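You operate a simulated robot arm through the tools that you are given. There is no shell and no other tool.

Carry out the task below with a simulated robot arm. There is one attempt and no reset: what you move stays moved.

JOB
Refill the settling tank and leave its water clear.
Fine: green and yellow drain cocks shut first; open the inlet valve less than halfway (wider stirs up the silt); shut it once the tank is full to the overflow, no murky water over it; the baffles stay.

Only the result counts: the job must be done as asked and must still hold three seconds after the hand-in. Knocking over, shifting, dropping, spilling or breaking anything else fails it.

ROBOT AND FRAMES
A 7-joint arm with a two-finger parallel gripper, fixed in place. Base frame: the origin is at the foot of the arm, x ahead of it, y to its left, z up; the work surface is at about z = 508. Readings come in mm, degrees, newtons and seconds.
Its first joint turns from -149.0 to 149.0 degrees. Payload 3.43 kg.
The TCP is the grasp point between the finger pads, 30 mm short of the fingertips. In the tool frame z runs along the fingers and y along their closing line. Largest opening 94 mm; finger width 28, thickness 10; the body of the gripper, 50 by 96 mm, starts 55 mm behind the TCP.
Orientation is that of the tool frame in the base frame, as a unit quaternion [x, y, z, w]. With the fingers straight down and closing along the base's y, the tool's x points along the base's -x, its y along +y and its z along -z.

CONTROLS
- The arm moves only by the tool apply_moves. Its argument "moves" is a list of rows, each a list of 6 numbers: the shift along the tool's x, y, z in cm, then the turn, a rotation vector about the tool's x, y, z in degrees. In form: [[x, y, z, wx, wy, wz], ...]. A call has 1 to 20 rows; each row is the pose to reach, as a shift and turn from the pose commanded when the call began, along the tool's axes at that moment. "hand" is the finger opening in cm, from 0 to 9.4, set as the call begins (left out, the last holds). A row lasts 0.2 s, in which the tool goes at most 50 mm and 8.6 degrees; a call with a longer step from one row to the next is refused whole, and so is a gripper value outside its range. A pose out of reach is approached as far as the arm can. The call stops where the force on the tool passes 40 N (or 10 N more than at its start, if that is more) or the arm is blocked; 0.2 s more then pass. Each finger travels about 45 mm/s and halts on what it meets, pressing with about 26 N; the grip force reading is that of the motor and also rises with nothing between the fingers. The clock runs only during rows and for 0.2 s after the last one: add rows that repeat a pose to give the fingers time. The reply holds the time, the measured pose of the TCP, the force on the tool along the base axes, the opening and the grip force, in the units named above and with some noise, with the torque about the TCP (base axes, N m) and any sound that the robot's microphone picked up.
- Cameras (640 x 400 px; columns grow to the right, rows downward): "scene" is fixed at [400.4, -650, 1257.8]; the picture's right is [0.99, 0.10, 0.00], its down [0.03, -0.27, -0.96] and it looks along [-0.10, 0.96, -0.28] (base axes); focal length 369 px, centre (320, 200). "wrist" rides on the gripper at [76, 14, -103] in the tool frame; the picture's right is [-0.18, 0.98, 0.00], its down [-0.75, -0.14, -0.64] and it looks along [-0.63, -0.12, 0.77] (tool axes); focal length 243 px, centre (320, 200). There is no depth. A picture from a camera that has moved, and an enlarged one, comes with that camera's place and axes in the base frame and with its lens.
- camera(camera): a new picture of that camera. The clock stands still meanwhile.
- zoom(camera, box): a new picture of the part [left, top, right, bottom] of that camera's present view, enlarged. The clock stands still meanwhile.
- job_done(): hands the job in; it is judged then, once.

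Places have to be worked out from the pictures, the camera data and where the tool is seen. Open the gripper and draw the arm clear of the work before you hand the job in, unless the task says otherwise.

The tools are called after "Call:" by a JSON object that holds its "name" and its "arguments". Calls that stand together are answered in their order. apply_moves: Moves the arm, as the interface text tells. Its arguments: {"type":"object","properties":{"moves":{"type":"array","items":{"type":"array","items":{"type":"number"}}},"hand":{"type":"number"}},"required":["moves"]} The other tools are called the same way: camera (camera) takes a picture; zoom (camera, box) takes an enlarged picture of a part of a camera's view; job_done () hands the job in.

At the start:

```text
t: 0.0
position: [547.0, 824.0, 1258.2]
orientation: [0.001, 1.0, 0.002, 0.002]
force: [0.1, 0.0, 0.8]
wrist_torque: [0.01, -0.02, -0.04]
finger_gap: 93.9
grasp_force: 0.0
```

scene: 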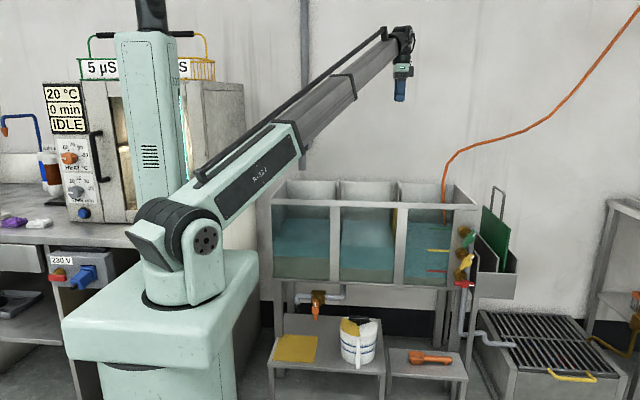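
wrist: 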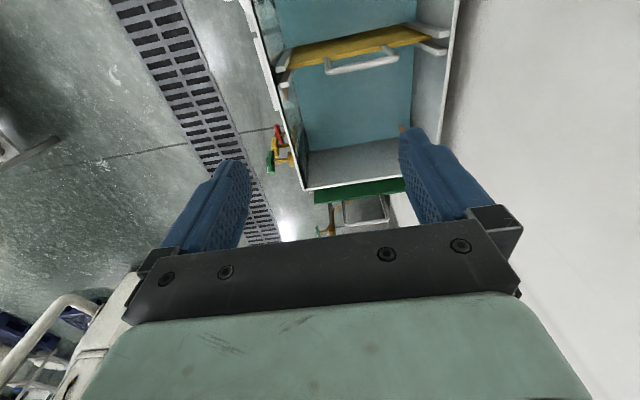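

I start by looking closer at the tank, cocks and valves in the scene view.

Call:
{"name": "zoom", "arguments": {"camera": "scene", "box": [400, 170, 530, 300]}}

Call:
{"name": "zoom", "arguments": {"camera": "scene", "box": [260, 160, 480, 300]}}

Call:
{"name": "zoom", "arguments": {"camera": "scene", "box": [260, 270, 480, 400]}}

Call:
{"name": "zoom", "arguments": {"camera": "scene", "box": [440, 260, 640, 400]}}

Call:
{"name": "zoom", "arguments": {"camera": "wrist", "box": [230, 0, 480, 250]}}

```text
3.08 times, centred on (465, 235) of scene
camera zoom: at [400.4, -650.0, 1257.8], right [0.99, 0.1, 0.0], down [0.03, -0.27, -0.96], along [-0.1, 0.96, -0.28], focal length 1136 px, centre (-126, 92)
```

zoom: 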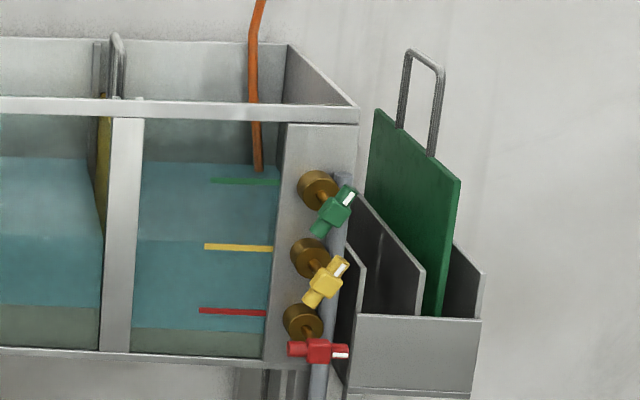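

```text
2.86 times, centred on (370, 230) of scene
camera zoom: at [400.4, -650.0, 1257.8], right [0.99, 0.1, 0.0], down [0.03, -0.27, -0.96], along [-0.1, 0.96, -0.28], focal length 1055 px, centre (177, 114)
```

zoom: 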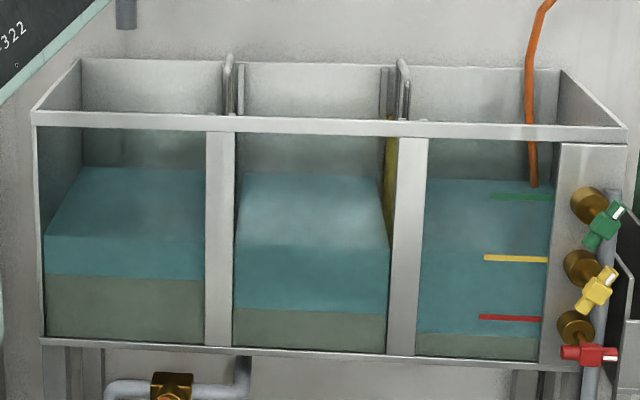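

```text
2.91 times, centred on (370, 335) of scene
camera zoom: at [400.4, -650.0, 1257.8], right [0.99, 0.1, 0.0], down [0.03, -0.27, -0.96], along [-0.1, 0.96, -0.28], focal length 1074 px, centre (174, -193)
```

zoom: 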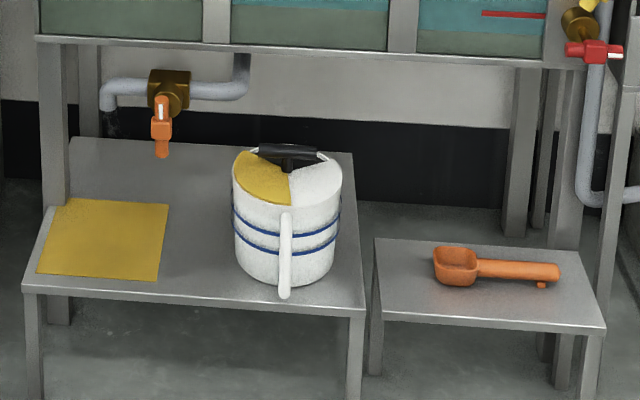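

```text
2.86 times, centred on (540, 330) of scene
camera zoom: at [400.4, -650.0, 1257.8], right [0.99, 0.1, 0.0], down [0.03, -0.27, -0.96], along [-0.1, 0.96, -0.28], focal length 1055 px, centre (-309, -171)
```

zoom: 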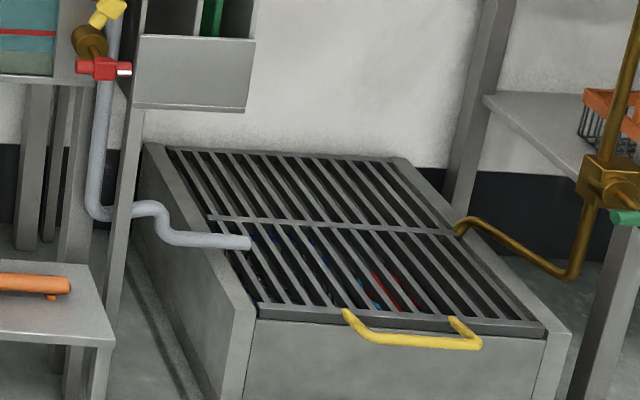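

```text
1.60 times, centred on (355, 125) of wrist
camera zoom: at [471.3, 836.9, 1361.8], right [0.18, 0.98, 0.01], down [0.75, -0.14, 0.64], along [0.63, -0.11, -0.77], focal length 388 px, centre (264, 320)
```

zoom: 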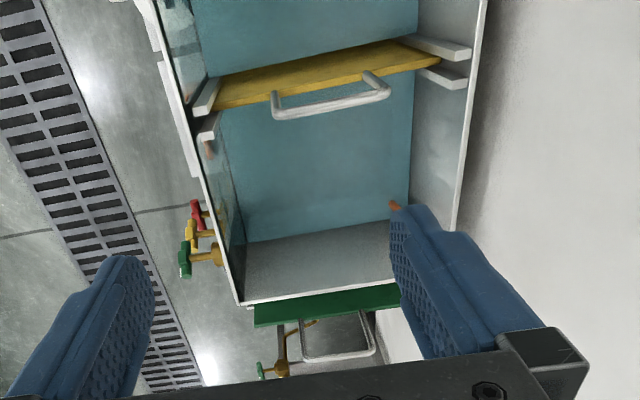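

Next I look at the rest of the scene to find the inlet valve, the overflow, and where the pipes and the orange hose lead.

Call:
{"name": "zoom", "arguments": {"camera": "scene", "box": [540, 180, 640, 400]}}

Call:
{"name": "zoom", "arguments": {"camera": "scene", "box": [0, 30, 220, 170]}}

Call:
{"name": "zoom", "arguments": {"camera": "scene", "box": [0, 160, 220, 300]}}

Call:
{"name": "zoom", "arguments": {"camera": "scene", "box": [280, 270, 360, 330]}}

Call:
{"name": "zoom", "arguments": {"camera": "scene", "box": [440, 0, 640, 140]}}

Call:
{"name": "zoom", "arguments": {"camera": "scene", "box": [445, 215, 495, 295]}}

```text
1.82 times, centred on (590, 290) of scene
camera zoom: at [400.4, -650.0, 1257.8], right [0.99, 0.1, 0.0], down [0.03, -0.27, -0.96], along [-0.1, 0.96, -0.28], focal length 671 px, centre (-171, 36)
```

zoom: 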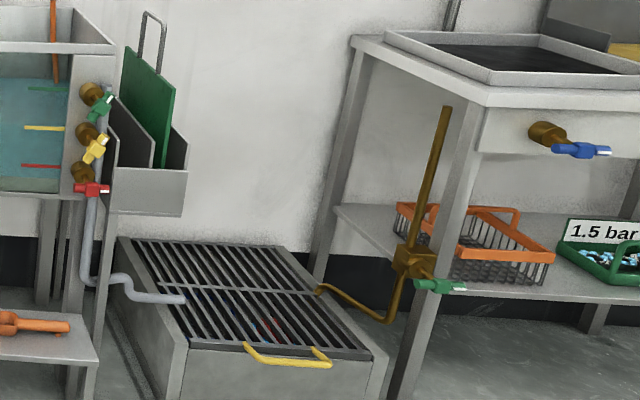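

```text
2.86 times, centred on (110, 100) of scene
camera zoom: at [400.4, -650.0, 1257.8], right [0.99, 0.1, 0.0], down [0.03, -0.27, -0.96], along [-0.1, 0.96, -0.28], focal length 1055 px, centre (920, 486)
```

zoom: 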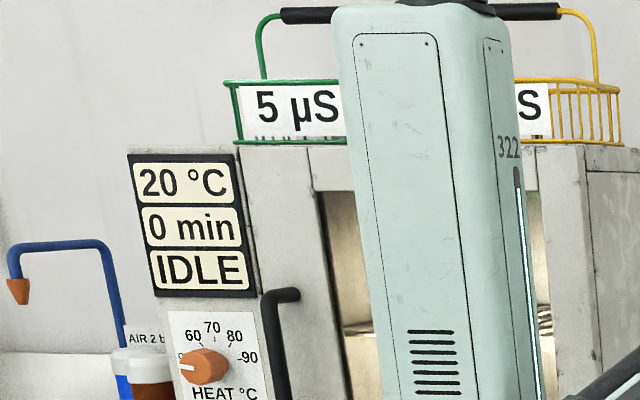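

```text
2.86 times, centred on (110, 230) of scene
camera zoom: at [400.4, -650.0, 1257.8], right [0.99, 0.1, 0.0], down [0.03, -0.27, -0.96], along [-0.1, 0.96, -0.28], focal length 1055 px, centre (920, 114)
```

zoom: 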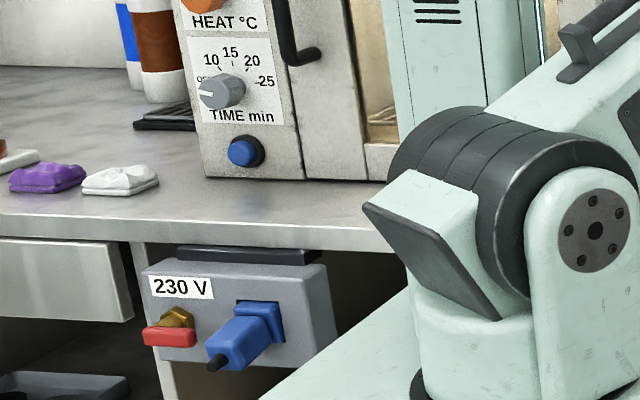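

```text
6.67 times, centred on (320, 300) of scene
camera zoom: at [400.4, -650.0, 1257.8], right [0.99, 0.1, 0.0], down [0.03, -0.27, -0.96], along [-0.1, 0.96, -0.28], focal length 2462 px, centre (320, -467)
```

zoom: 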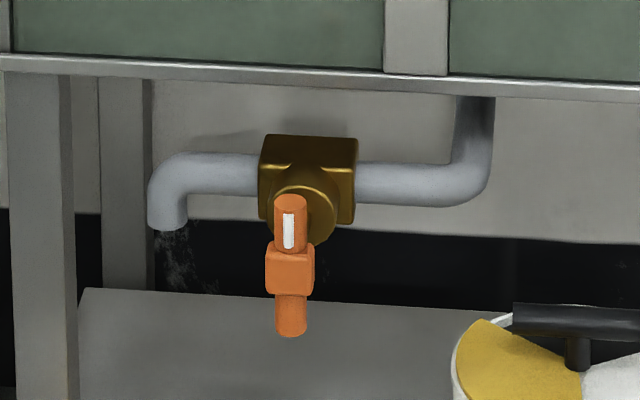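

```text
2.86 times, centred on (540, 70) of scene
camera zoom: at [400.4, -650.0, 1257.8], right [0.99, 0.1, 0.0], down [0.03, -0.27, -0.96], along [-0.1, 0.96, -0.28], focal length 1055 px, centre (-309, 571)
```

zoom: 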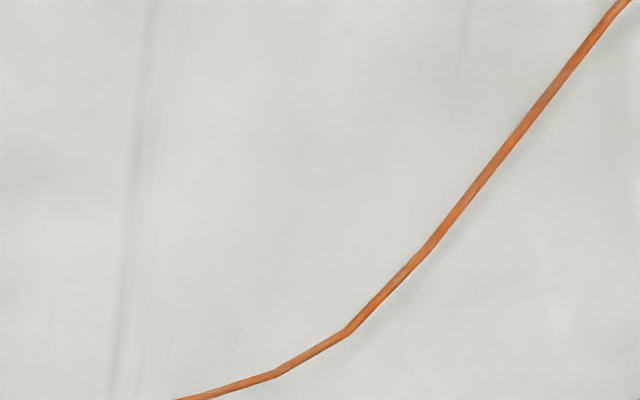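

```text
5.00 times, centred on (470, 255) of scene
camera zoom: at [400.4, -650.0, 1257.8], right [0.99, 0.1, 0.0], down [0.03, -0.27, -0.96], along [-0.1, 0.96, -0.28], focal length 1846 px, centre (-430, -75)
```

zoom: 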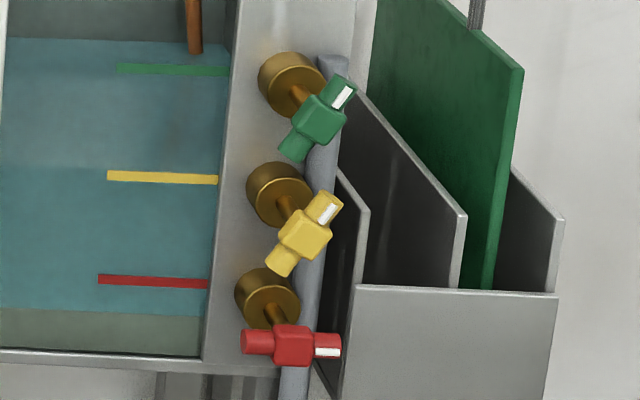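

The arm hides part of a grey pipe that comes down over the tank's left chamber, and the inlet valve may be on it. I swing the arm to the right at the same height to uncover it.

Call:
{"name": "apply_moves", "arguments": {"moves": [[-2.3, -4.0, 0, 0, 0, 0], [-4.6, -8.0, 0, 0, 0, 0], [-6.9, -12.0, 0, 0, 0, 0], [-9.2, -16.0, 0, 0, 0, 0], [-11.5, -20.0, 0, 0, 0, 0], [-13.8, -24.0, 0, 0, 0, 0], [-16.1, -28.0, 0, 0, 0, 0], [-18.4, -32.0, 0, 0, 0, 0], [-20.7, -36.0, 0, 0, 0, 0], [-23.0, -40.0, 0, 0, 0, 0], [-25.3, -44.0, 0, 0, 0, 0], [-27.6, -48.0, 0, 0, 0, 0], [-29.9, -52.0, 0, 0, 0, 0]]}}

Call:
{"name": "camera", "arguments": {"camera": "scene"}}

Call:
{"name": "camera", "arguments": {"camera": "wrist"}}

```text
t: 2.8
position: [855.4, 306.0, 1240.1]
orientation: [-0.001, 1.0, 0.008, 0.017]
force: [-0.5, 0.6, 0.0]
wrist_torque: [-0.02, -0.04, 0.0]
finger_gap: 93.8
grasp_force: 0.1
out of reach, approached as far as the arm can: row 2, 3, 4, 5, 6, 7, 8, 9, 10, 11, 12, 13
```

```text
taken
```

scene: 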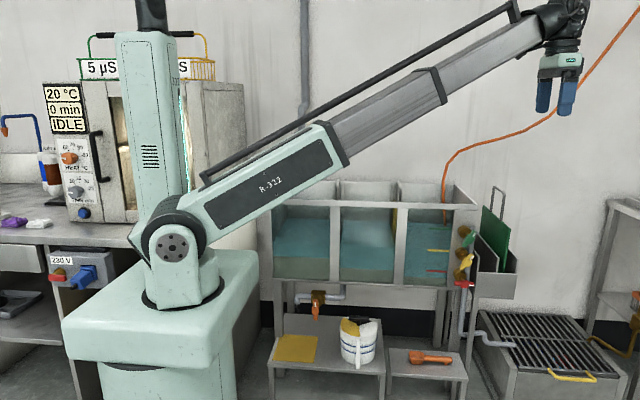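

```text
taken
camera wrist: at [776.6, 318.5, 1340.3], right [0.18, 0.98, 0.02], down [0.73, -0.15, 0.66], along [0.66, -0.1, -0.75], focal length 243 px, centre (320, 200)
```

wrist: 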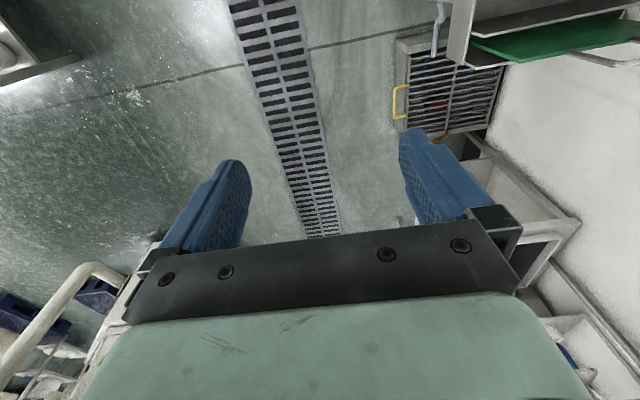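

The pipe is still partly hidden behind the arm's link. I lower and retract the arm through free space so the scene camera can see that stretch.

Call:
{"name": "apply_moves", "arguments": {"moves": [[2, -2, 3, 0, 0, 0], [4, -4, 6, 0, 0, 0], [6, -6, 9, 0, 0, 0], [8, -8, 12, 0, 0, 0], [10, -10, 15, 0, 0, 0], [12, -12, 18, 0, 0, 0], [14, -14, 21, 0, 0, 0], [16, -16, 24, 0, 0, 0], [18, -18, 27, 0, 0, 0], [20, -20, 30, 0, 0, 0]]}}

Call:
{"name": "camera", "arguments": {"camera": "scene"}}

```text
t: 5.0
position: [655.8, 106.9, 936.9]
orientation: [0.0, 1.0, 0.004, 0.001]
force: [0.0, -0.4, -0.3]
wrist_torque: [0.01, 0.0, -0.01]
finger_gap: 94.2
grasp_force: 0.0
```

```text
taken
```

scene: 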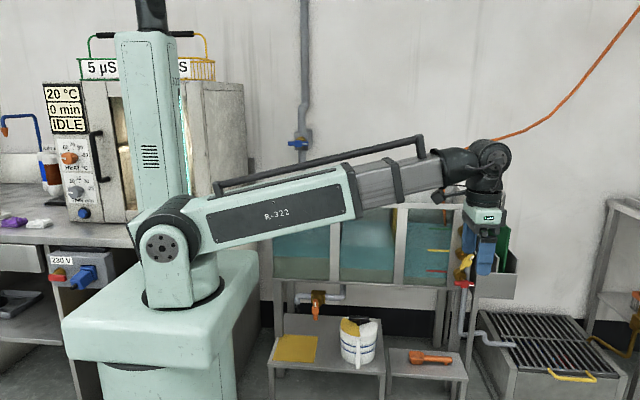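

Now the inlet valve shows: a blue-handled valve on the grey down-pipe. I zoom in on it.

Call:
{"name": "zoom", "arguments": {"camera": "scene", "box": [272, 90, 336, 180]}}

Call:
{"name": "zoom", "arguments": {"camera": "scene", "box": [284, 126, 324, 166]}}

Call:
{"name": "zoom", "arguments": {"camera": "scene", "box": [540, 250, 640, 330]}}

```text
4.44 times, centred on (304, 135) of scene
camera zoom: at [400.4, -650.0, 1257.8], right [0.99, 0.1, 0.0], down [0.03, -0.27, -0.96], along [-0.1, 0.96, -0.28], focal length 1641 px, centre (391, 489)
```

zoom: 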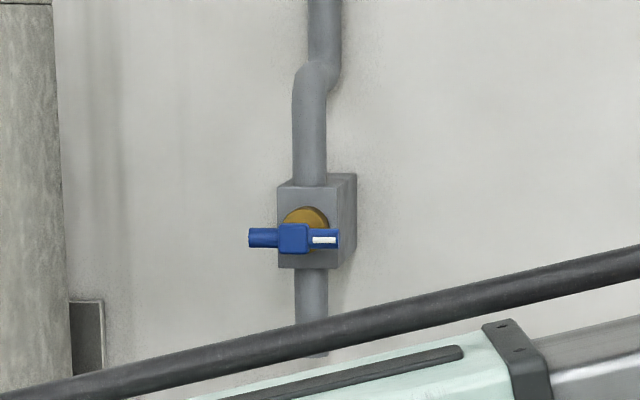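

```text
10.00 times, centred on (304, 146) of scene
camera zoom: at [400.4, -650.0, 1257.8], right [0.99, 0.1, 0.0], down [0.03, -0.27, -0.96], along [-0.1, 0.96, -0.28], focal length 3692 px, centre (480, 740)
```

zoom: 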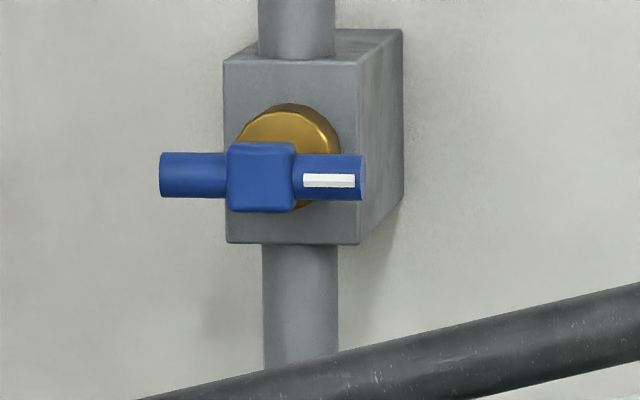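

```text
5.00 times, centred on (590, 290) of scene
camera zoom: at [400.4, -650.0, 1257.8], right [0.99, 0.1, 0.0], down [0.03, -0.27, -0.96], along [-0.1, 0.96, -0.28], focal length 1846 px, centre (-1030, -250)
```

zoom: 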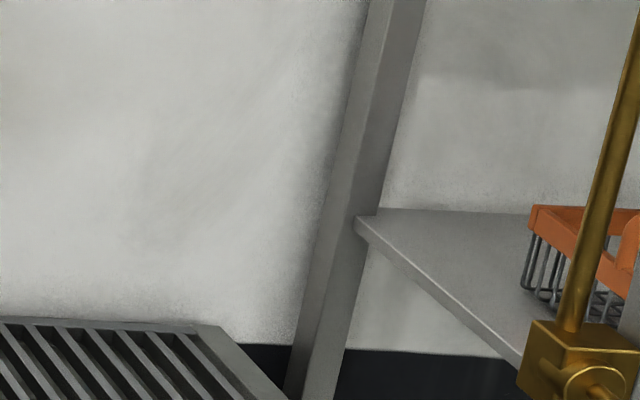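

The inlet valve is shut: its blue handle lies across the vertical pipe. The green and yellow cocks stand about 45° open, and red is shut (horizontal). I estimate the green hub near (813, 670, 739) and the yellow near (812, 670, 650). I turn the fingers level, pointing at the panel along +y, and go to a viewing pose in front of the cocks.

Call:
{"name": "apply_moves", "arguments": {"moves": [[-1.1, 2.9, 1.8, -8.18, 0, 0], [-2.2, 5.8, 3.6, -16.36, 0, 0], [-3.3, 8.7, 5.4, -24.55, 0, 0], [-4.4, 11.6, 7.2, -32.73, 0, 0], [-5.5, 14.5, 9.0, -40.9, 0, 0], [-6.6, 17.4, 10.8, -49.1, 0, 0], [-7.7, 20.3, 12.6, -57.3, 0, 0], [-8.8, 23.2, 14.4, -65.5, 0, 0], [-9.9, 26.1, 16.2, -73.6, 0, 0], [-11.0, 29.0, 18.0, -81.8, 0, 0], [-12.1, 31.9, 19.8, -90, 0, 0]]}}

Call:
{"name": "camera", "arguments": {"camera": "wrist"}}

Call:
{"name": "camera", "arguments": {"camera": "scene"}}

```text
t: 7.4
position: [778.8, 428.9, 743.1]
orientation: [-0.001, 0.704, 0.71, 0.002]
force: [-0.3, -0.5, -0.2]
wrist_torque: [0.0, 0.0, 0.02]
finger_gap: 93.8
grasp_force: 0.1
```

```text
taken
camera wrist: at [702.4, 326.3, 755.7], right [0.18, -0.01, 0.98], down [0.75, -0.64, -0.14], along [0.63, 0.77, -0.11], focal length 243 px, centre (320, 200)
```

wrist: 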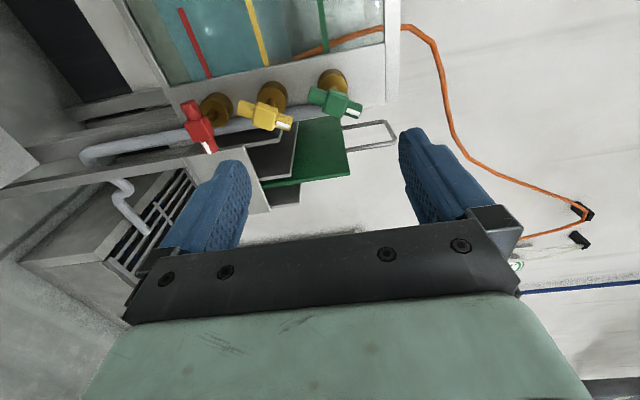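

```text
taken
```

scene: 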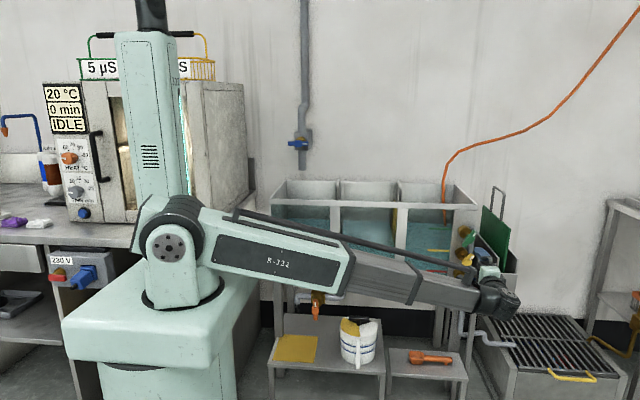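

The wrist camera sees all three cocks (image right is up). I zoom in to locate the handles by crossing these rays with the scene view.

Call:
{"name": "zoom", "arguments": {"camera": "wrist", "box": [160, 40, 400, 190]}}

Call:
{"name": "zoom", "arguments": {"camera": "wrist", "box": [230, 60, 380, 150]}}

Call:
{"name": "zoom", "arguments": {"camera": "scene", "box": [270, 120, 340, 180]}}

```text
2.67 times, centred on (280, 115) of wrist
camera zoom: at [702.4, 326.3, 755.7], right [0.18, -0.01, 0.98], down [0.75, -0.64, -0.14], along [0.63, 0.77, -0.11], focal length 647 px, centre (427, 427)
```

zoom: 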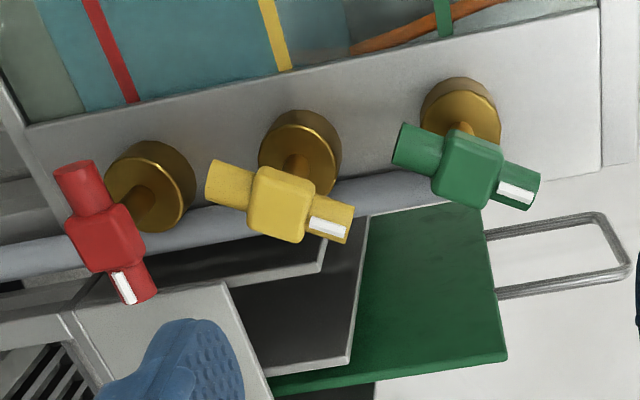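

```text
4.27 times, centred on (305, 105) of wrist
camera zoom: at [702.4, 326.3, 755.7], right [0.18, -0.01, 0.98], down [0.75, -0.64, -0.14], along [0.63, 0.77, -0.11], focal length 1035 px, centre (384, 605)
```

zoom: 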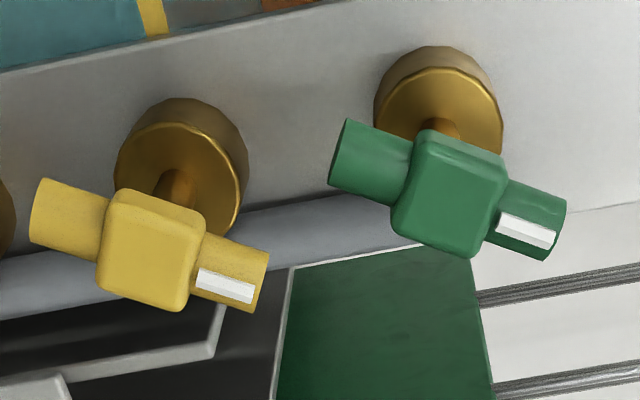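

```text
6.67 times, centred on (305, 150) of scene
camera zoom: at [400.4, -650.0, 1257.8], right [0.99, 0.1, 0.0], down [0.03, -0.27, -0.96], along [-0.1, 0.96, -0.28], focal length 2462 px, centre (420, 533)
```

zoom: 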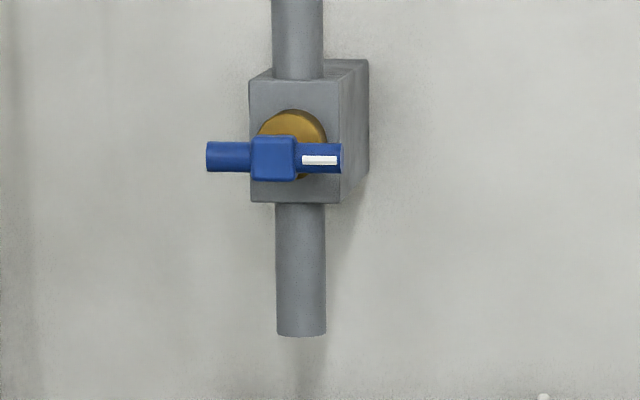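

The two views agree on the green hub at about (800, 622, 758) and the yellow at about (800, 622, 671). Both bars stand about 60° from horizontal with the mark up. I set the fingers across the green bar by turning −60° about the tool axis, open them to 50 mm, and stop in front of it.

Call:
{"name": "apply_moves", "arguments": {"hand": 5.0, "moves": [[-0.26, 0.19, 1.2, 0, 0, -7.5], [-0.52, 0.38, 2.4, 0, 0, -15], [-0.8, 0.57, 3.6, 0, 0, -22.5], [-1.05, 0.75, 4.8, 0, 0, -30], [-1.3, 0.95, 6.0, 0, 0, -37.5], [-1.6, 1.15, 7.2, 0, 0, -45], [-1.85, 1.3, 8.4, 0, 0, -52.5], [-2.1, 1.5, 9.6, 0, 0, -60], [-2.1, 1.5, 11.1, 0, 0, -60]]}}

Call:
{"name": "camera", "arguments": {"camera": "wrist"}}

Call:
{"name": "camera", "arguments": {"camera": "scene"}}

```text
t: 9.4
position: [798.6, 539.2, 757.6]
orientation: [-0.354, 0.609, 0.614, 0.356]
force: [0.8, 0.1, -0.4]
wrist_torque: [0.01, 0.02, 0.0]
finger_gap: 50.1
grasp_force: 0.0
```

```text
taken
camera wrist: at [749.1, 437.3, 698.2], right [-0.76, 0.0, 0.65], down [0.5, -0.65, 0.58], along [0.42, 0.76, 0.49], focal length 243 px, centre (320, 200)
```

wrist: 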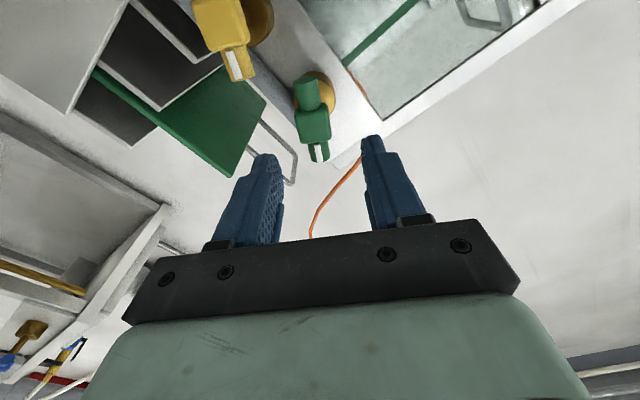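

```text
taken
```

scene: 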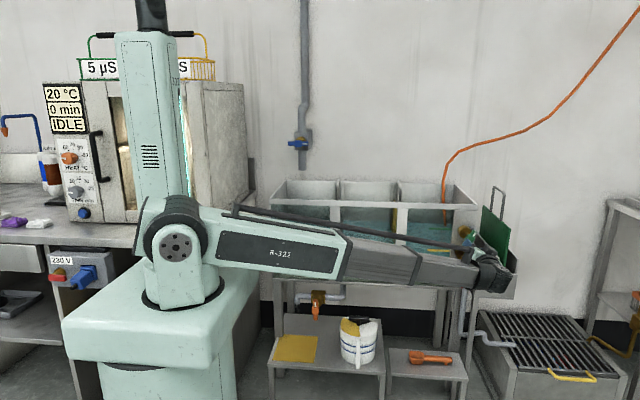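

Seen from here the hub is centred between the fingers, and the bar runs square to the closing line. It is about 4 mm to the +x side of the tool. I correct that and advance 76 mm so the fingertips straddle the hub.

Call:
{"name": "apply_moves", "arguments": {"moves": [[-0.2, -0.35, 1.5, 0, 0, 0], [-0.2, -0.35, 3.0, 0, 0, 0], [-0.2, -0.35, 4.5, 0, 0, 0], [-0.2, -0.35, 6.0, 0, 0, 0], [-0.2, -0.35, 7.4, 0, 0, 0]]}}

Call:
{"name": "camera", "arguments": {"camera": "wrist"}}

```text
t: 10.6
position: [802.2, 613.7, 757.5]
orientation: [-0.353, 0.61, 0.613, 0.356]
force: [0.2, 0.6, 0.0]
wrist_torque: [0.0, 0.0, -0.01]
finger_gap: 50.0
grasp_force: 0.0
```

```text
taken
camera wrist: at [753.3, 511.2, 698.1], right [-0.76, 0.0, 0.65], down [0.5, -0.65, 0.58], along [0.42, 0.76, 0.49], focal length 243 px, centre (320, 200)
```

wrist: 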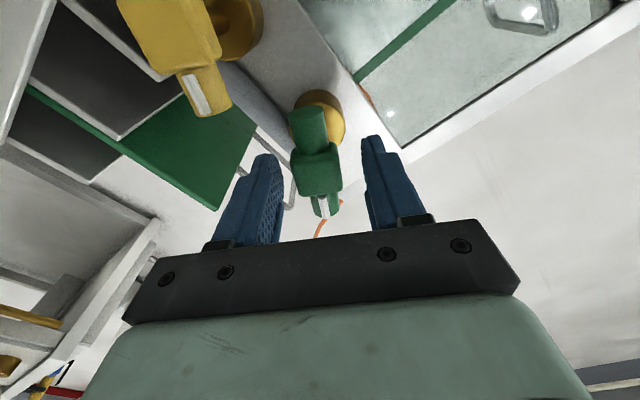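

The hub sits between the fingers. I close on it and let the grip settle.

Call:
{"name": "apply_moves", "arguments": {"hand": 0, "moves": [[0, 0, 0, 0, 0, 0], [0, 0, 0, 0, 0, 0], [0, 0, 0, 0, 0, 0], [0, 0, 0, 0, 0, 0]]}}

Call:
{"name": "camera", "arguments": {"camera": "wrist"}}

```text
t: 11.6
position: [805.4, 613.9, 756.7]
orientation: [-0.353, 0.611, 0.613, 0.356]
force: [15.8, 4.7, -5.4]
wrist_torque: [-0.4, 0.02, -0.29]
finger_gap: 18.8
grasp_force: 45.1
```

```text
taken
camera wrist: at [754.6, 511.4, 697.4], right [-0.76, 0.0, 0.65], down [0.5, -0.65, 0.58], along [0.42, 0.76, 0.49], focal length 243 px, centre (320, 200)
```

wrist: 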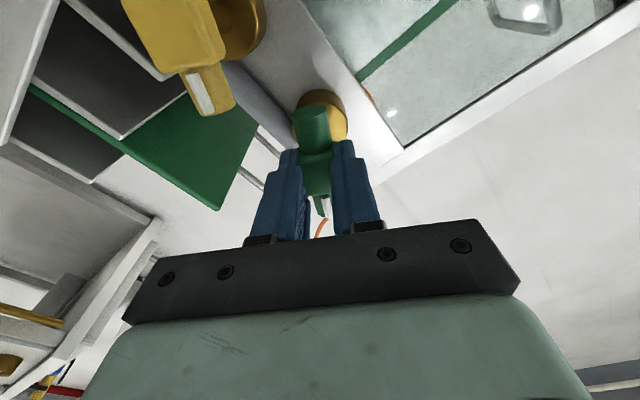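

The fingers hold the hub at 18.8 mm, but a 16 N side load shows the tool is about 3–4 mm off the hub axis. I shift along the closing line to relieve it.

Call:
{"name": "apply_moves", "arguments": {"moves": [[0, -0.2, 0, 0, 0, 0], [0, -0.4, 0, 0, 0, 0], [0, -0.4, 0, 0, 0, 0]]}}

```text
t: 12.4
position: [804.6, 613.3, 756.5]
orientation: [-0.354, 0.609, 0.615, 0.355]
force: [-2.9, -3.1, 2.6]
wrist_torque: [0.79, -0.01, -0.29]
finger_gap: 18.3
grasp_force: 44.6
```

The load is relieved. Now I turn the green cock clockwise as seen from the front, +60° about the tool axis, in 5° steps.

Call:
{"name": "apply_moves", "arguments": {"moves": [[0, 0, 0, 0, 0, 5], [0, 0, 0, 0, 0, 10], [0, 0, 0, 0, 0, 15], [0, 0, 0, 0, 0, 20], [0, 0, 0, 0, 0, 25], [0, 0, 0, 0, 0, 30], [0, 0, 0, 0, 0, 35], [0, 0, 0, 0, 0, 40], [0, 0, 0, 0, 0, 45], [0, 0, 0, 0, 0, 50], [0, 0, 0, 0, 0, 55], [0, 0, 0, 0, 0, 60], [0, 0, 0, 0, 0, 60]]}}

Call:
{"name": "camera", "arguments": {"camera": "wrist"}}

```text
t: 15.2
position: [804.5, 613.2, 759.0]
orientation: [-0.004, 0.704, 0.71, -0.001]
force: [-27.4, -3.9, 12.2]
wrist_torque: [0.29, -0.01, -0.26]
finger_gap: 18.9
grasp_force: 44.8
```

```text
taken
camera wrist: at [729.3, 510.4, 771.1], right [0.18, -0.01, 0.98], down [0.76, -0.64, -0.14], along [0.63, 0.77, -0.11], focal length 243 px, centre (320, 200)
```

wrist: 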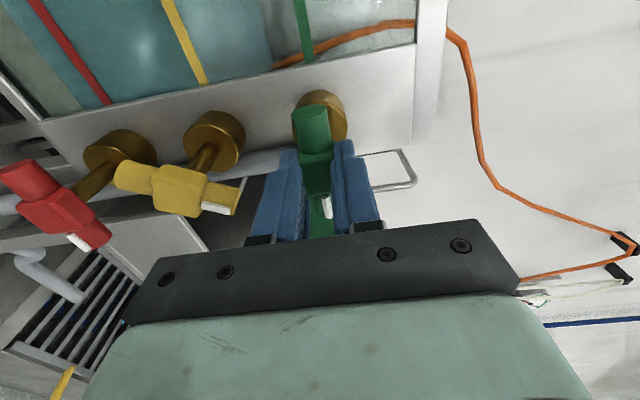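

The green cock turned the full 60°. A side load of −27 N in x shows the hub axis slightly to −x, so I relieve it and nudge 6° further to feel for the closed stop.

Call:
{"name": "apply_moves", "arguments": {"moves": [[0.2, 0.05, 0, 0, 0, 0], [0.4, 0.1, 0, 0, 0, 0], [0.4, 0.1, 0, 0, 0, 0]]}}

Call:
{"name": "apply_moves", "arguments": {"moves": [[0, 0, 0, 0, 0, 2], [0, 0, 0, 0, 0, 4], [0, 0, 0, 0, 0, 6], [0, 0, 0, 0, 0, 6]]}}

Call:
{"name": "zoom", "arguments": {"camera": "scene", "box": [440, 215, 500, 295]}}

```text
t: 16.0
position: [803.9, 613.6, 758.4]
orientation: [0.0, 0.705, 0.709, 0.001]
force: [5.5, 3.4, 16.8]
wrist_torque: [0.36, -0.01, 1.28]
finger_gap: 18.6
grasp_force: 45.1
```

```text
t: 17.0
position: [802.3, 612.5, 757.8]
orientation: [0.037, 0.703, 0.71, -0.035]
force: [18.1, 11.6, 20.3]
wrist_torque: [0.46, -1.41, -1.02]
finger_gap: 20.9
grasp_force: 44.8
```

```text
5.00 times, centred on (470, 255) of scene
camera zoom: at [400.4, -650.0, 1257.8], right [0.99, 0.1, 0.0], down [0.03, -0.27, -0.96], along [-0.1, 0.96, -0.28], focal length 1846 px, centre (-430, -75)
```

zoom: 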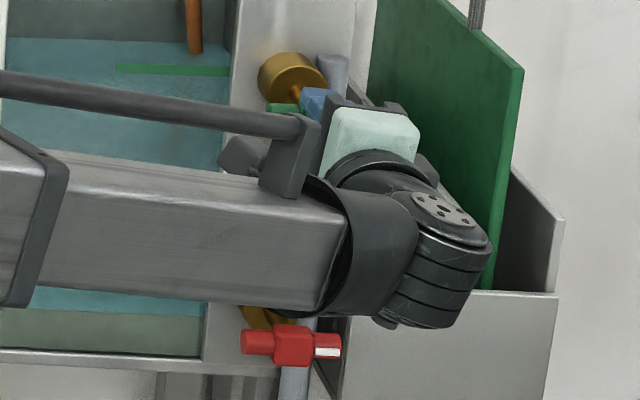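

At +6° the torque about y rose to −1.4 N·m and the fingers were wedged to 20.9 mm, so the handle is at its closed stop. I rotate back to neutral, open the fingers and back straight out.

Call:
{"name": "apply_moves", "arguments": {"moves": [[0, 0, 0, 0, 0, -3], [0, 0, 0, 0, 0, -5], [0, 0, 0, 0, 0, -5]]}}

Call:
{"name": "apply_moves", "arguments": {"hand": 5.0, "moves": [[0, 0, 0, 0, 0, 0], [0, 0, 0, 0, 0, 0], [0, 0, 0, 0, 0, 0], [0, 0, -2, 0, 0, 0], [0, 0, -4, 0, 0, 0], [0, 0, -6, 0, 0, 0], [0, 0, -8, 0, 0, 0]]}}

Call:
{"name": "camera", "arguments": {"camera": "wrist"}}

Call:
{"name": "zoom", "arguments": {"camera": "wrist", "box": [130, 40, 370, 190]}}

```text
t: 17.8
position: [803.2, 613.6, 757.8]
orientation: [0.006, 0.704, 0.71, -0.005]
force: [19.7, 10.5, 20.4]
wrist_torque: [0.45, -0.73, -0.56]
finger_gap: 18.7
grasp_force: 44.9
```

```text
t: 19.4
position: [801.0, 534.3, 755.6]
orientation: [0.004, 0.705, 0.709, -0.005]
force: [0.0, -0.2, 0.6]
wrist_torque: [0.02, 0.0, 0.0]
finger_gap: 50.0
grasp_force: 0.1
```

```text
taken
camera wrist: at [726.9, 431.1, 771.0], right [0.2, -0.01, 0.98], down [0.75, -0.64, -0.16], along [0.63, 0.77, -0.12], focal length 243 px, centre (320, 200)
```

wrist: 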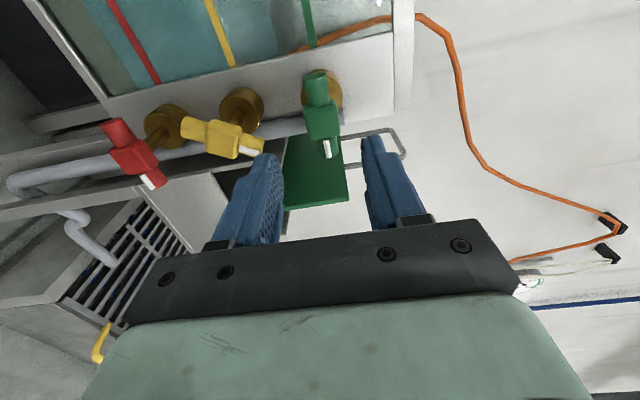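

```text
2.67 times, centred on (250, 115) of wrist
camera zoom: at [726.9, 431.1, 771.0], right [0.2, -0.01, 0.98], down [0.75, -0.64, -0.16], along [0.63, 0.77, -0.12], focal length 647 px, centre (507, 427)
```

zoom: 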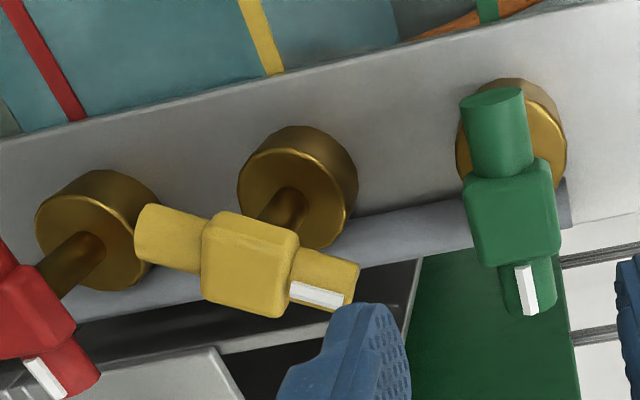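

Green is now horizontal like red, so it is shut. I move down in front of the yellow hub (about 803, 625, 671) and turn the fingers −60° to sit across its bar.

Call:
{"name": "apply_moves", "arguments": {"hand": 5.0, "moves": [[0, -1.05, 0, 0, 0, -7.5], [0, -2.1, 0, 0, 0, -15], [-0.1, -3.2, 0, 0, 0, -22.5], [-0.1, -4.2, 0, 0, 0, -30], [-0.1, -5.3, 0, 0, 0, -37.5], [-0.2, -6.3, 0, 0, 0, -45], [-0.2, -7.4, 0, 0, 0, -52.5], [-0.2, -8.46, 0, 0, 0, -60], [-0.2, -8.46, 0, 0, 0, -60]]}}

Call:
{"name": "camera", "arguments": {"camera": "wrist"}}

Call:
{"name": "zoom", "arguments": {"camera": "wrist", "box": [220, 60, 420, 190]}}

```text
t: 21.4
position: [802.1, 533.2, 672.1]
orientation: [-0.348, 0.613, 0.616, 0.351]
force: [0.1, -0.8, -0.4]
wrist_torque: [-0.01, 0.03, 0.02]
finger_gap: 49.6
grasp_force: 0.1
```

```text
taken
camera wrist: at [752.6, 431.5, 612.7], right [-0.75, 0.0, 0.66], down [0.51, -0.65, 0.57], along [0.42, 0.76, 0.49], focal length 243 px, centre (320, 200)
```

wrist: 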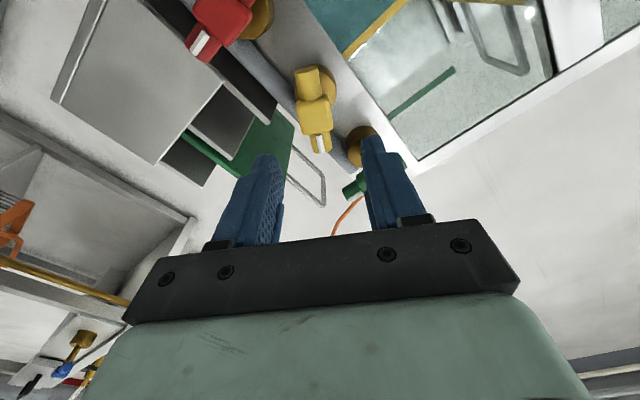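

```text
3.08 times, centred on (320, 125) of wrist
camera zoom: at [752.6, 431.5, 612.7], right [-0.75, 0.0, 0.66], down [0.51, -0.65, 0.57], along [0.42, 0.76, 0.49], focal length 746 px, centre (320, 431)
```

zoom: 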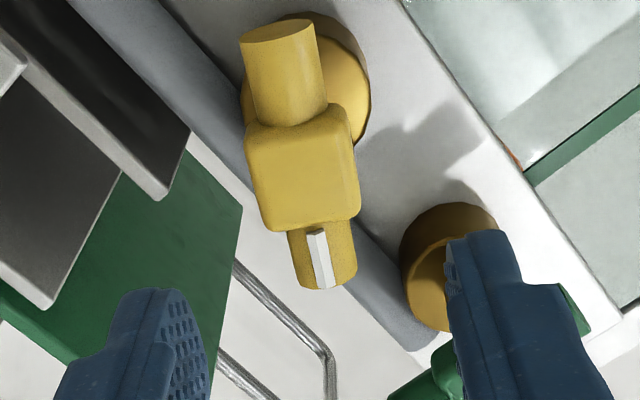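

The yellow hub is about 4 mm off along the closing line, at roughly (804, 625, 668). I correct that and advance to straddle it.

Call:
{"name": "apply_moves", "arguments": {"moves": [[0.2, -0.42, 1.6, 0, 0, 0], [0.2, -0.42, 3.2, 0, 0, 0], [0.2, -0.42, 4.8, 0, 0, 0], [0.2, -0.42, 6.5, 0, 0, 0], [0.2, -0.42, 8.1, 0, 0, 0]]}}

Call:
{"name": "camera", "arguments": {"camera": "wrist"}}

```text
t: 22.6
position: [805.0, 613.1, 668.5]
orientation: [-0.347, 0.614, 0.617, 0.35]
force: [-0.6, -0.4, -0.2]
wrist_torque: [0.04, -0.01, 0.02]
finger_gap: 50.0
grasp_force: 0.0
```

```text
taken
camera wrist: at [754.9, 512.4, 610.1], right [-0.75, 0.0, 0.66], down [0.51, -0.65, 0.57], along [0.42, 0.76, 0.49], focal length 243 px, centre (320, 200)
```

wrist: 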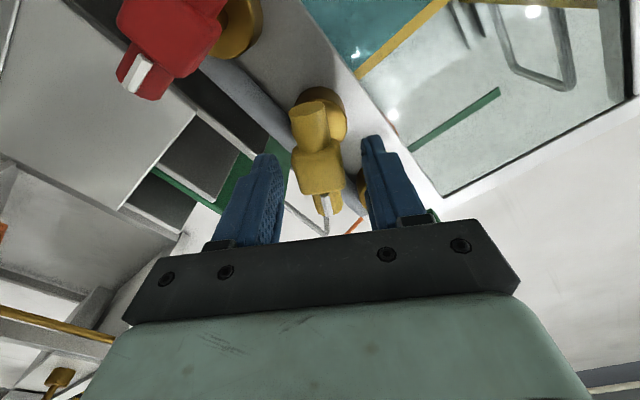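

The view matches the green one just before I gripped it, so I close on the yellow hub.

Call:
{"name": "apply_moves", "arguments": {"hand": 0, "moves": [[0, 0, 0, 0, 0, 0], [0, 0, 0, 0, 0, 0], [0, 0, 0, 0, 0, 0], [0, 0, 0, 0, 0, 0]]}}

```text
t: 23.6
position: [805.4, 615.1, 668.4]
orientation: [-0.348, 0.613, 0.616, 0.351]
force: [2.5, 2.1, -1.0]
wrist_torque: [-0.13, 0.0, -0.07]
finger_gap: 18.9
grasp_force: 45.5
```

A clean grip with little side load. I turn yellow clockwise 60° in 5° steps.

Call:
{"name": "apply_moves", "arguments": {"moves": [[0, 0, 0, 0, 0, 5], [0, 0, 0, 0, 0, 10], [0, 0, 0, 0, 0, 15], [0, 0, 0, 0, 0, 20], [0, 0, 0, 0, 0, 25], [0, 0, 0, 0, 0, 30], [0, 0, 0, 0, 0, 35], [0, 0, 0, 0, 0, 40], [0, 0, 0, 0, 0, 45], [0, 0, 0, 0, 0, 50], [0, 0, 0, 0, 0, 55], [0, 0, 0, 0, 0, 60], [0, 0, 0, 0, 0, 60]]}}

```text
t: 26.4
position: [806.8, 614.6, 667.1]
orientation: [0.005, 0.705, 0.709, -0.004]
force: [2.5, -17.3, -8.9]
wrist_torque: [-0.27, -0.78, -0.57]
finger_gap: 18.7
grasp_force: 44.9
```

Torque of −0.8 N·m about y says it is reaching its stop. I nudge another 4° to confirm, then return and release.

Call:
{"name": "apply_moves", "arguments": {"moves": [[0, -0.05, 0, 0, 0, 2], [0, -0.1, 0, 0, 0, 4], [0, -0.1, 0, 0, 0, 4]]}}

Call:
{"name": "apply_moves", "arguments": {"moves": [[0, 0, 0, 0, 0, -2], [0, 0, 0, 0, 0, -4], [0, 0, 0, 0, 0, -4]]}}

Call:
{"name": "apply_moves", "arguments": {"hand": 5.0, "moves": [[0, 0, 0, 0, 0, 0], [0, 0, 0, 0, 0, 0], [0, 0, 0, 0, 0, 0], [0, 0, -2, 0, 0, 0], [0, 0, -4, 0, 0, 0], [0, 0, -6, 0, 0, 0], [0, 0, -8, 0, 0, 0], [0, 0, -11, 0, 0, 0]]}}

Call:
{"name": "camera", "arguments": {"camera": "wrist"}}

Call:
{"name": "zoom", "arguments": {"camera": "wrist", "box": [190, 30, 430, 180]}}

Call:
{"name": "zoom", "arguments": {"camera": "scene", "box": [270, 170, 490, 300]}}

```text
t: 27.2
position: [805.4, 615.2, 667.8]
orientation: [0.029, 0.704, 0.709, -0.029]
force: [5.3, -13.0, -3.8]
wrist_torque: [-0.09, -1.59, 0.25]
finger_gap: 20.4
grasp_force: 45.2
```

```text
t: 28.0
position: [804.8, 614.6, 668.2]
orientation: [0.005, 0.705, 0.709, -0.004]
force: [2.4, -10.5, -1.4]
wrist_torque: [-0.01, -0.61, -0.22]
finger_gap: 18.8
grasp_force: 45.0
```

```text
t: 29.8
position: [805.1, 504.8, 668.2]
orientation: [0.005, 0.705, 0.709, -0.005]
force: [0.4, 0.0, 0.5]
wrist_torque: [-0.04, -0.02, -0.01]
finger_gap: 50.2
grasp_force: 0.1
```

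```text
taken
camera wrist: at [730.4, 402.3, 682.4], right [0.2, -0.01, 0.98], down [0.75, -0.64, -0.16], along [0.63, 0.77, -0.12], focal length 243 px, centre (320, 200)
```

wrist: 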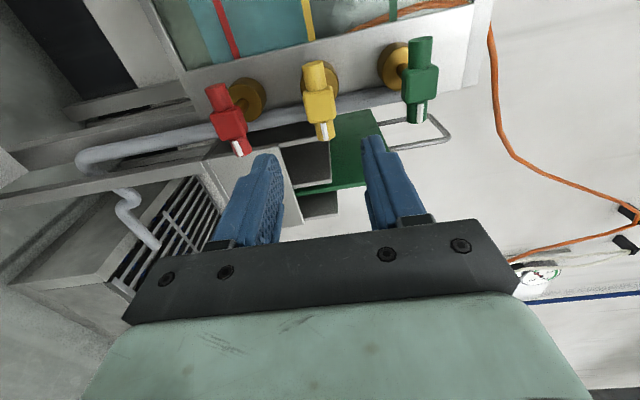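

```text
2.67 times, centred on (310, 105) of wrist
camera zoom: at [730.4, 402.3, 682.4], right [0.2, -0.01, 0.98], down [0.75, -0.64, -0.16], along [0.63, 0.77, -0.12], focal length 647 px, centre (347, 453)
```

zoom: 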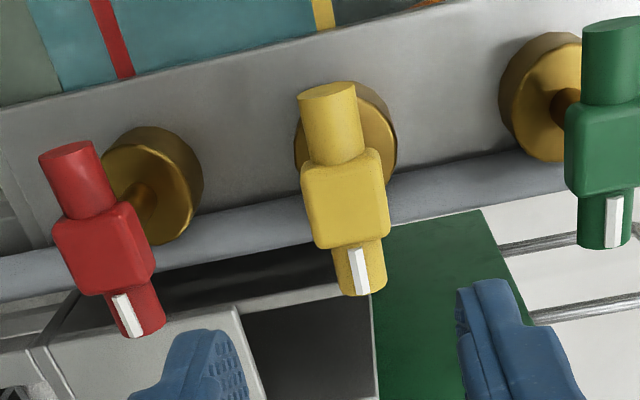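

```text
2.91 times, centred on (380, 235) of scene
camera zoom: at [400.4, -650.0, 1257.8], right [0.99, 0.1, 0.0], down [0.03, -0.27, -0.96], along [-0.1, 0.96, -0.28], focal length 1074 px, centre (146, 98)
```

zoom: 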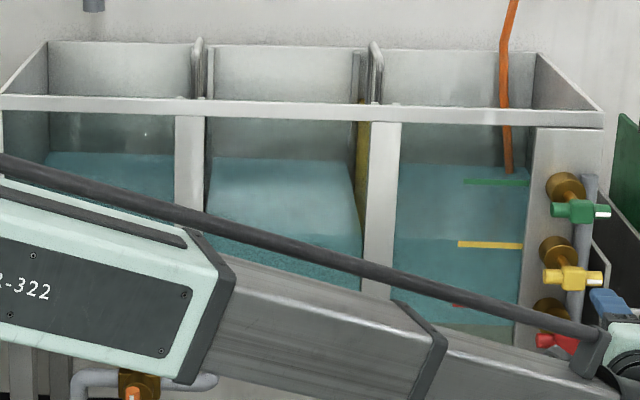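

Green, yellow and red are now all horizontal and shut. Next I need to find the overflow and see the tank interior from above, so I retreat, lift, and turn the tool to point down again.

Call:
{"name": "apply_moves", "arguments": {"moves": [[1.4, 2.6, -2.3, 0, 0, 0], [2.8, 5.2, -4.6, 8, 0, 0], [4.2, 7.8, -6.9, 16, 0, 0], [5.6, 10.4, -9.2, 24, 0, 0], [7.0, 13.0, -11.5, 32, 0, 0], [8.4, 15.6, -13.8, 40, 0, 0], [9.8, 18.2, -16.1, 48, 0, 0], [11.2, 20.8, -18.4, 56, 0, 0], [12.6, 23.4, -20.7, 64, 0, 0], [14.0, 26.0, -23.0, 72, 0, 0], [15.4, 28.6, -25.3, 80, 0, 0], [15.4, 28.6, -25.3, 88, 0, 0], [15.4, 28.6, -25.3, 89.5, 0, 0]]}}

```text
t: 32.6
position: [655.3, 249.9, 953.0]
orientation: [0.0, 1.0, 0.007, -0.007]
force: [0.4, 0.4, -0.1]
wrist_torque: [0.02, 0.02, 0.01]
finger_gap: 49.9
grasp_force: 0.1
```

The tool is pointing down again. I rise and swing over the front of the tank, well above the rim and baffle handles, to look inside.

Call:
{"name": "apply_moves", "arguments": {"moves": [[1.7, 2.0, -3.5, 0, 0, 0], [3.4, 4.5, -7.0, 0, 0, 0], [5.1, 8.0, -10.5, 0, 0, 0], [6.8, 11.5, -13.0, 0, 0, 0], [8.5, 15.0, -15.0, 0, 0, 0], [10.2, 18.7, -17.0, 0, 0, 0], [11.9, 22.5, -18.5, 0, 0, 0], [13.7, 26.3, -19.5, 0, 0, 0], [15.5, 30.2, -20.0, 0, 0, 0], [17.3, 34.2, -20.0, 0, 0, 0], [19.0, 38.2, -20.0, 0, 0, 0], [20.7, 42.2, -20.0, 0, 0, 0], [22.0, 46.0, -20.0, 0, 0, 0], [22.5, 49.0, -20.0, 0, 0, 0]]}}

Call:
{"name": "camera", "arguments": {"camera": "wrist"}}

Call:
{"name": "camera", "arguments": {"camera": "scene"}}

```text
refused: row 3 steps farther than a row can; nothing moved
```

```text
taken
camera wrist: at [581.5, 263.9, 1058.0], right [0.18, 0.98, 0.01], down [0.76, -0.15, 0.63], along [0.62, -0.11, -0.78], focal length 243 px, centre (320, 200)
```

wrist: 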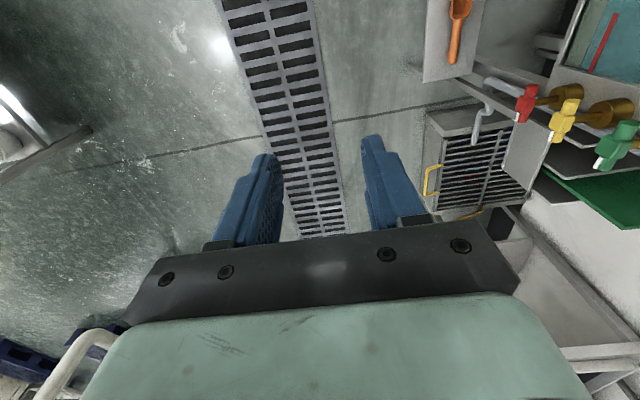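

```text
taken
```

scene: 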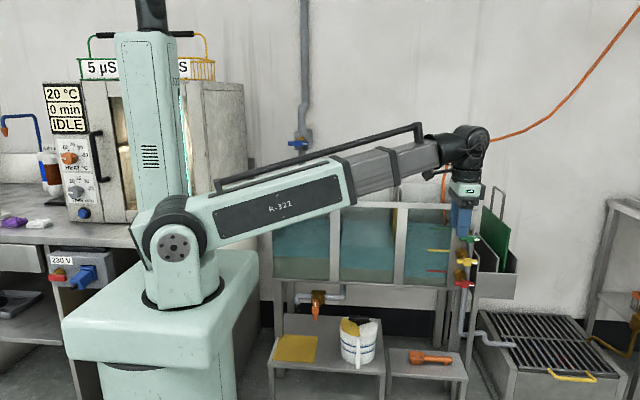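

One step was too long, so I send the same path with shorter, even steps.

Call:
{"name": "apply_moves", "arguments": {"moves": [[1.4, 2.0, -3.5, 0, 0, 0], [2.8, 4.5, -7.0, 0, 0, 0], [4.2, 7.5, -10.0, 0, 0, 0], [5.6, 10.8, -12.7, 0, 0, 0], [7.0, 14.2, -15.0, 0, 0, 0], [8.4, 17.8, -17.0, 0, 0, 0], [10.0, 21.6, -18.4, 0, 0, 0], [11.8, 25.6, -19.4, 0, 0, 0], [13.6, 29.6, -20.0, 0, 0, 0], [15.4, 33.6, -20.0, 0, 0, 0], [17.2, 37.6, -20.0, 0, 0, 0], [19.0, 41.6, -20.0, 0, 0, 0], [20.8, 45.4, -20.0, 0, 0, 0], [22.5, 49.0, -20.0, 0, 0, 0]]}}

Call:
{"name": "camera", "arguments": {"camera": "wrist"}}

Call:
{"name": "camera", "arguments": {"camera": "scene"}}

```text
t: 35.6
position: [433.2, 737.6, 1163.5]
orientation: [0.0, 1.0, 0.008, -0.007]
force: [-0.6, 0.0, -0.6]
wrist_torque: [0.03, 0.02, -0.02]
finger_gap: 50.2
grasp_force: 0.0
out of reach, approached as far as the arm can: row 6, 7, 8, 9
```

```text
taken
camera wrist: at [358.9, 750.3, 1267.6], right [0.18, 0.98, 0.01], down [0.76, -0.15, 0.63], along [0.62, -0.11, -0.78], focal length 243 px, centre (320, 200)
```

wrist: 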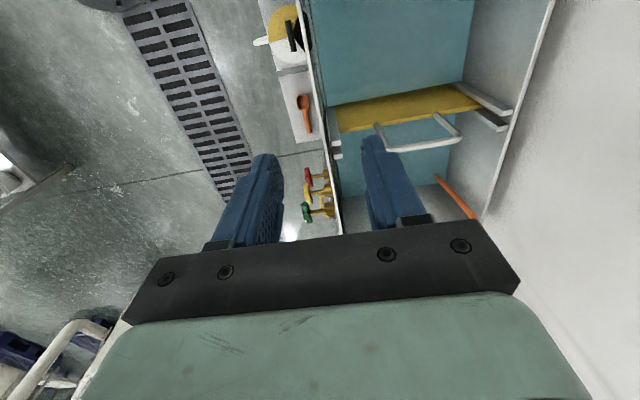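

```text
taken
```

scene: 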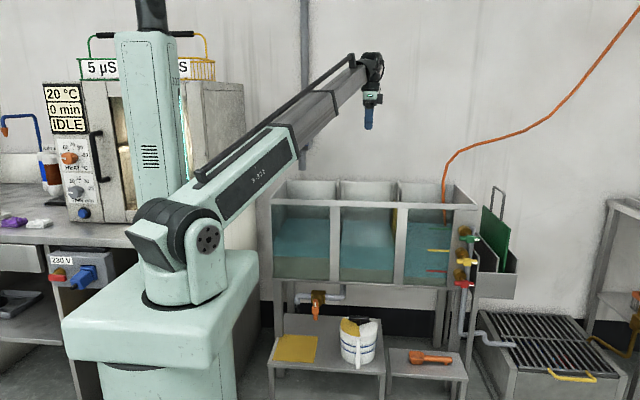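

From here I see chambers 2 and 3 and the yellow baffle, but no overflow yet. I move toward the left end of the tank to see chamber 1 and the inlet pipe from above.

Call:
{"name": "apply_moves", "arguments": {"moves": [[3.8, 0.6, 0.4, 0, 0, 0], [7.6, 1.2, 0.8, 0, 0, 0], [11.4, 1.8, 1.2, 0, 0, 0], [15.2, 2.4, 1.6, 0, 0, 0], [19.0, 3.0, 2.0, 0, 0, 0], [22.8, 3.6, 2.4, 0, 0, 0], [26.6, 4.2, 2.8, 0, 0, 0]]}}

Call:
{"name": "camera", "arguments": {"camera": "wrist"}}

Call:
{"name": "camera", "arguments": {"camera": "scene"}}

```text
t: 37.2
position: [167.9, 778.9, 1141.4]
orientation: [-0.001, 1.0, 0.008, -0.006]
force: [-0.3, -0.3, 0.3]
wrist_torque: [-0.02, 0.03, -0.01]
finger_gap: 50.1
grasp_force: 0.0
```

```text
taken
camera wrist: at [93.3, 792.2, 1244.6], right [0.18, 0.98, 0.01], down [0.76, -0.15, 0.63], along [0.62, -0.11, -0.78], focal length 243 px, centre (320, 200)
```

wrist: 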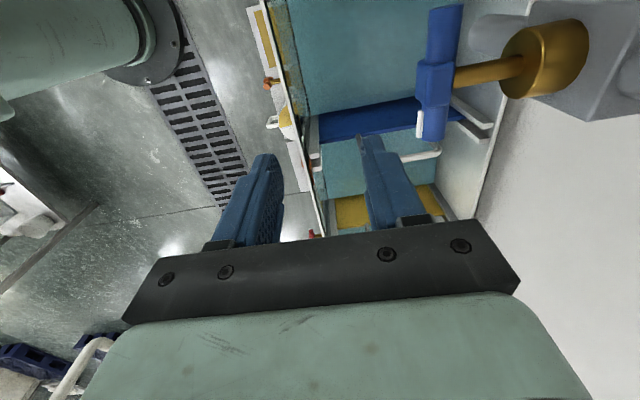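

```text
taken
```

scene: 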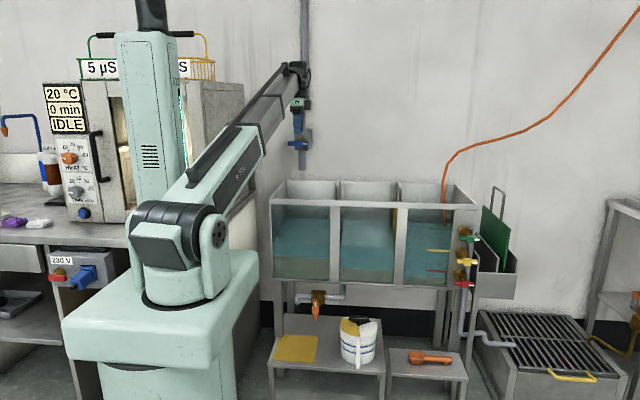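

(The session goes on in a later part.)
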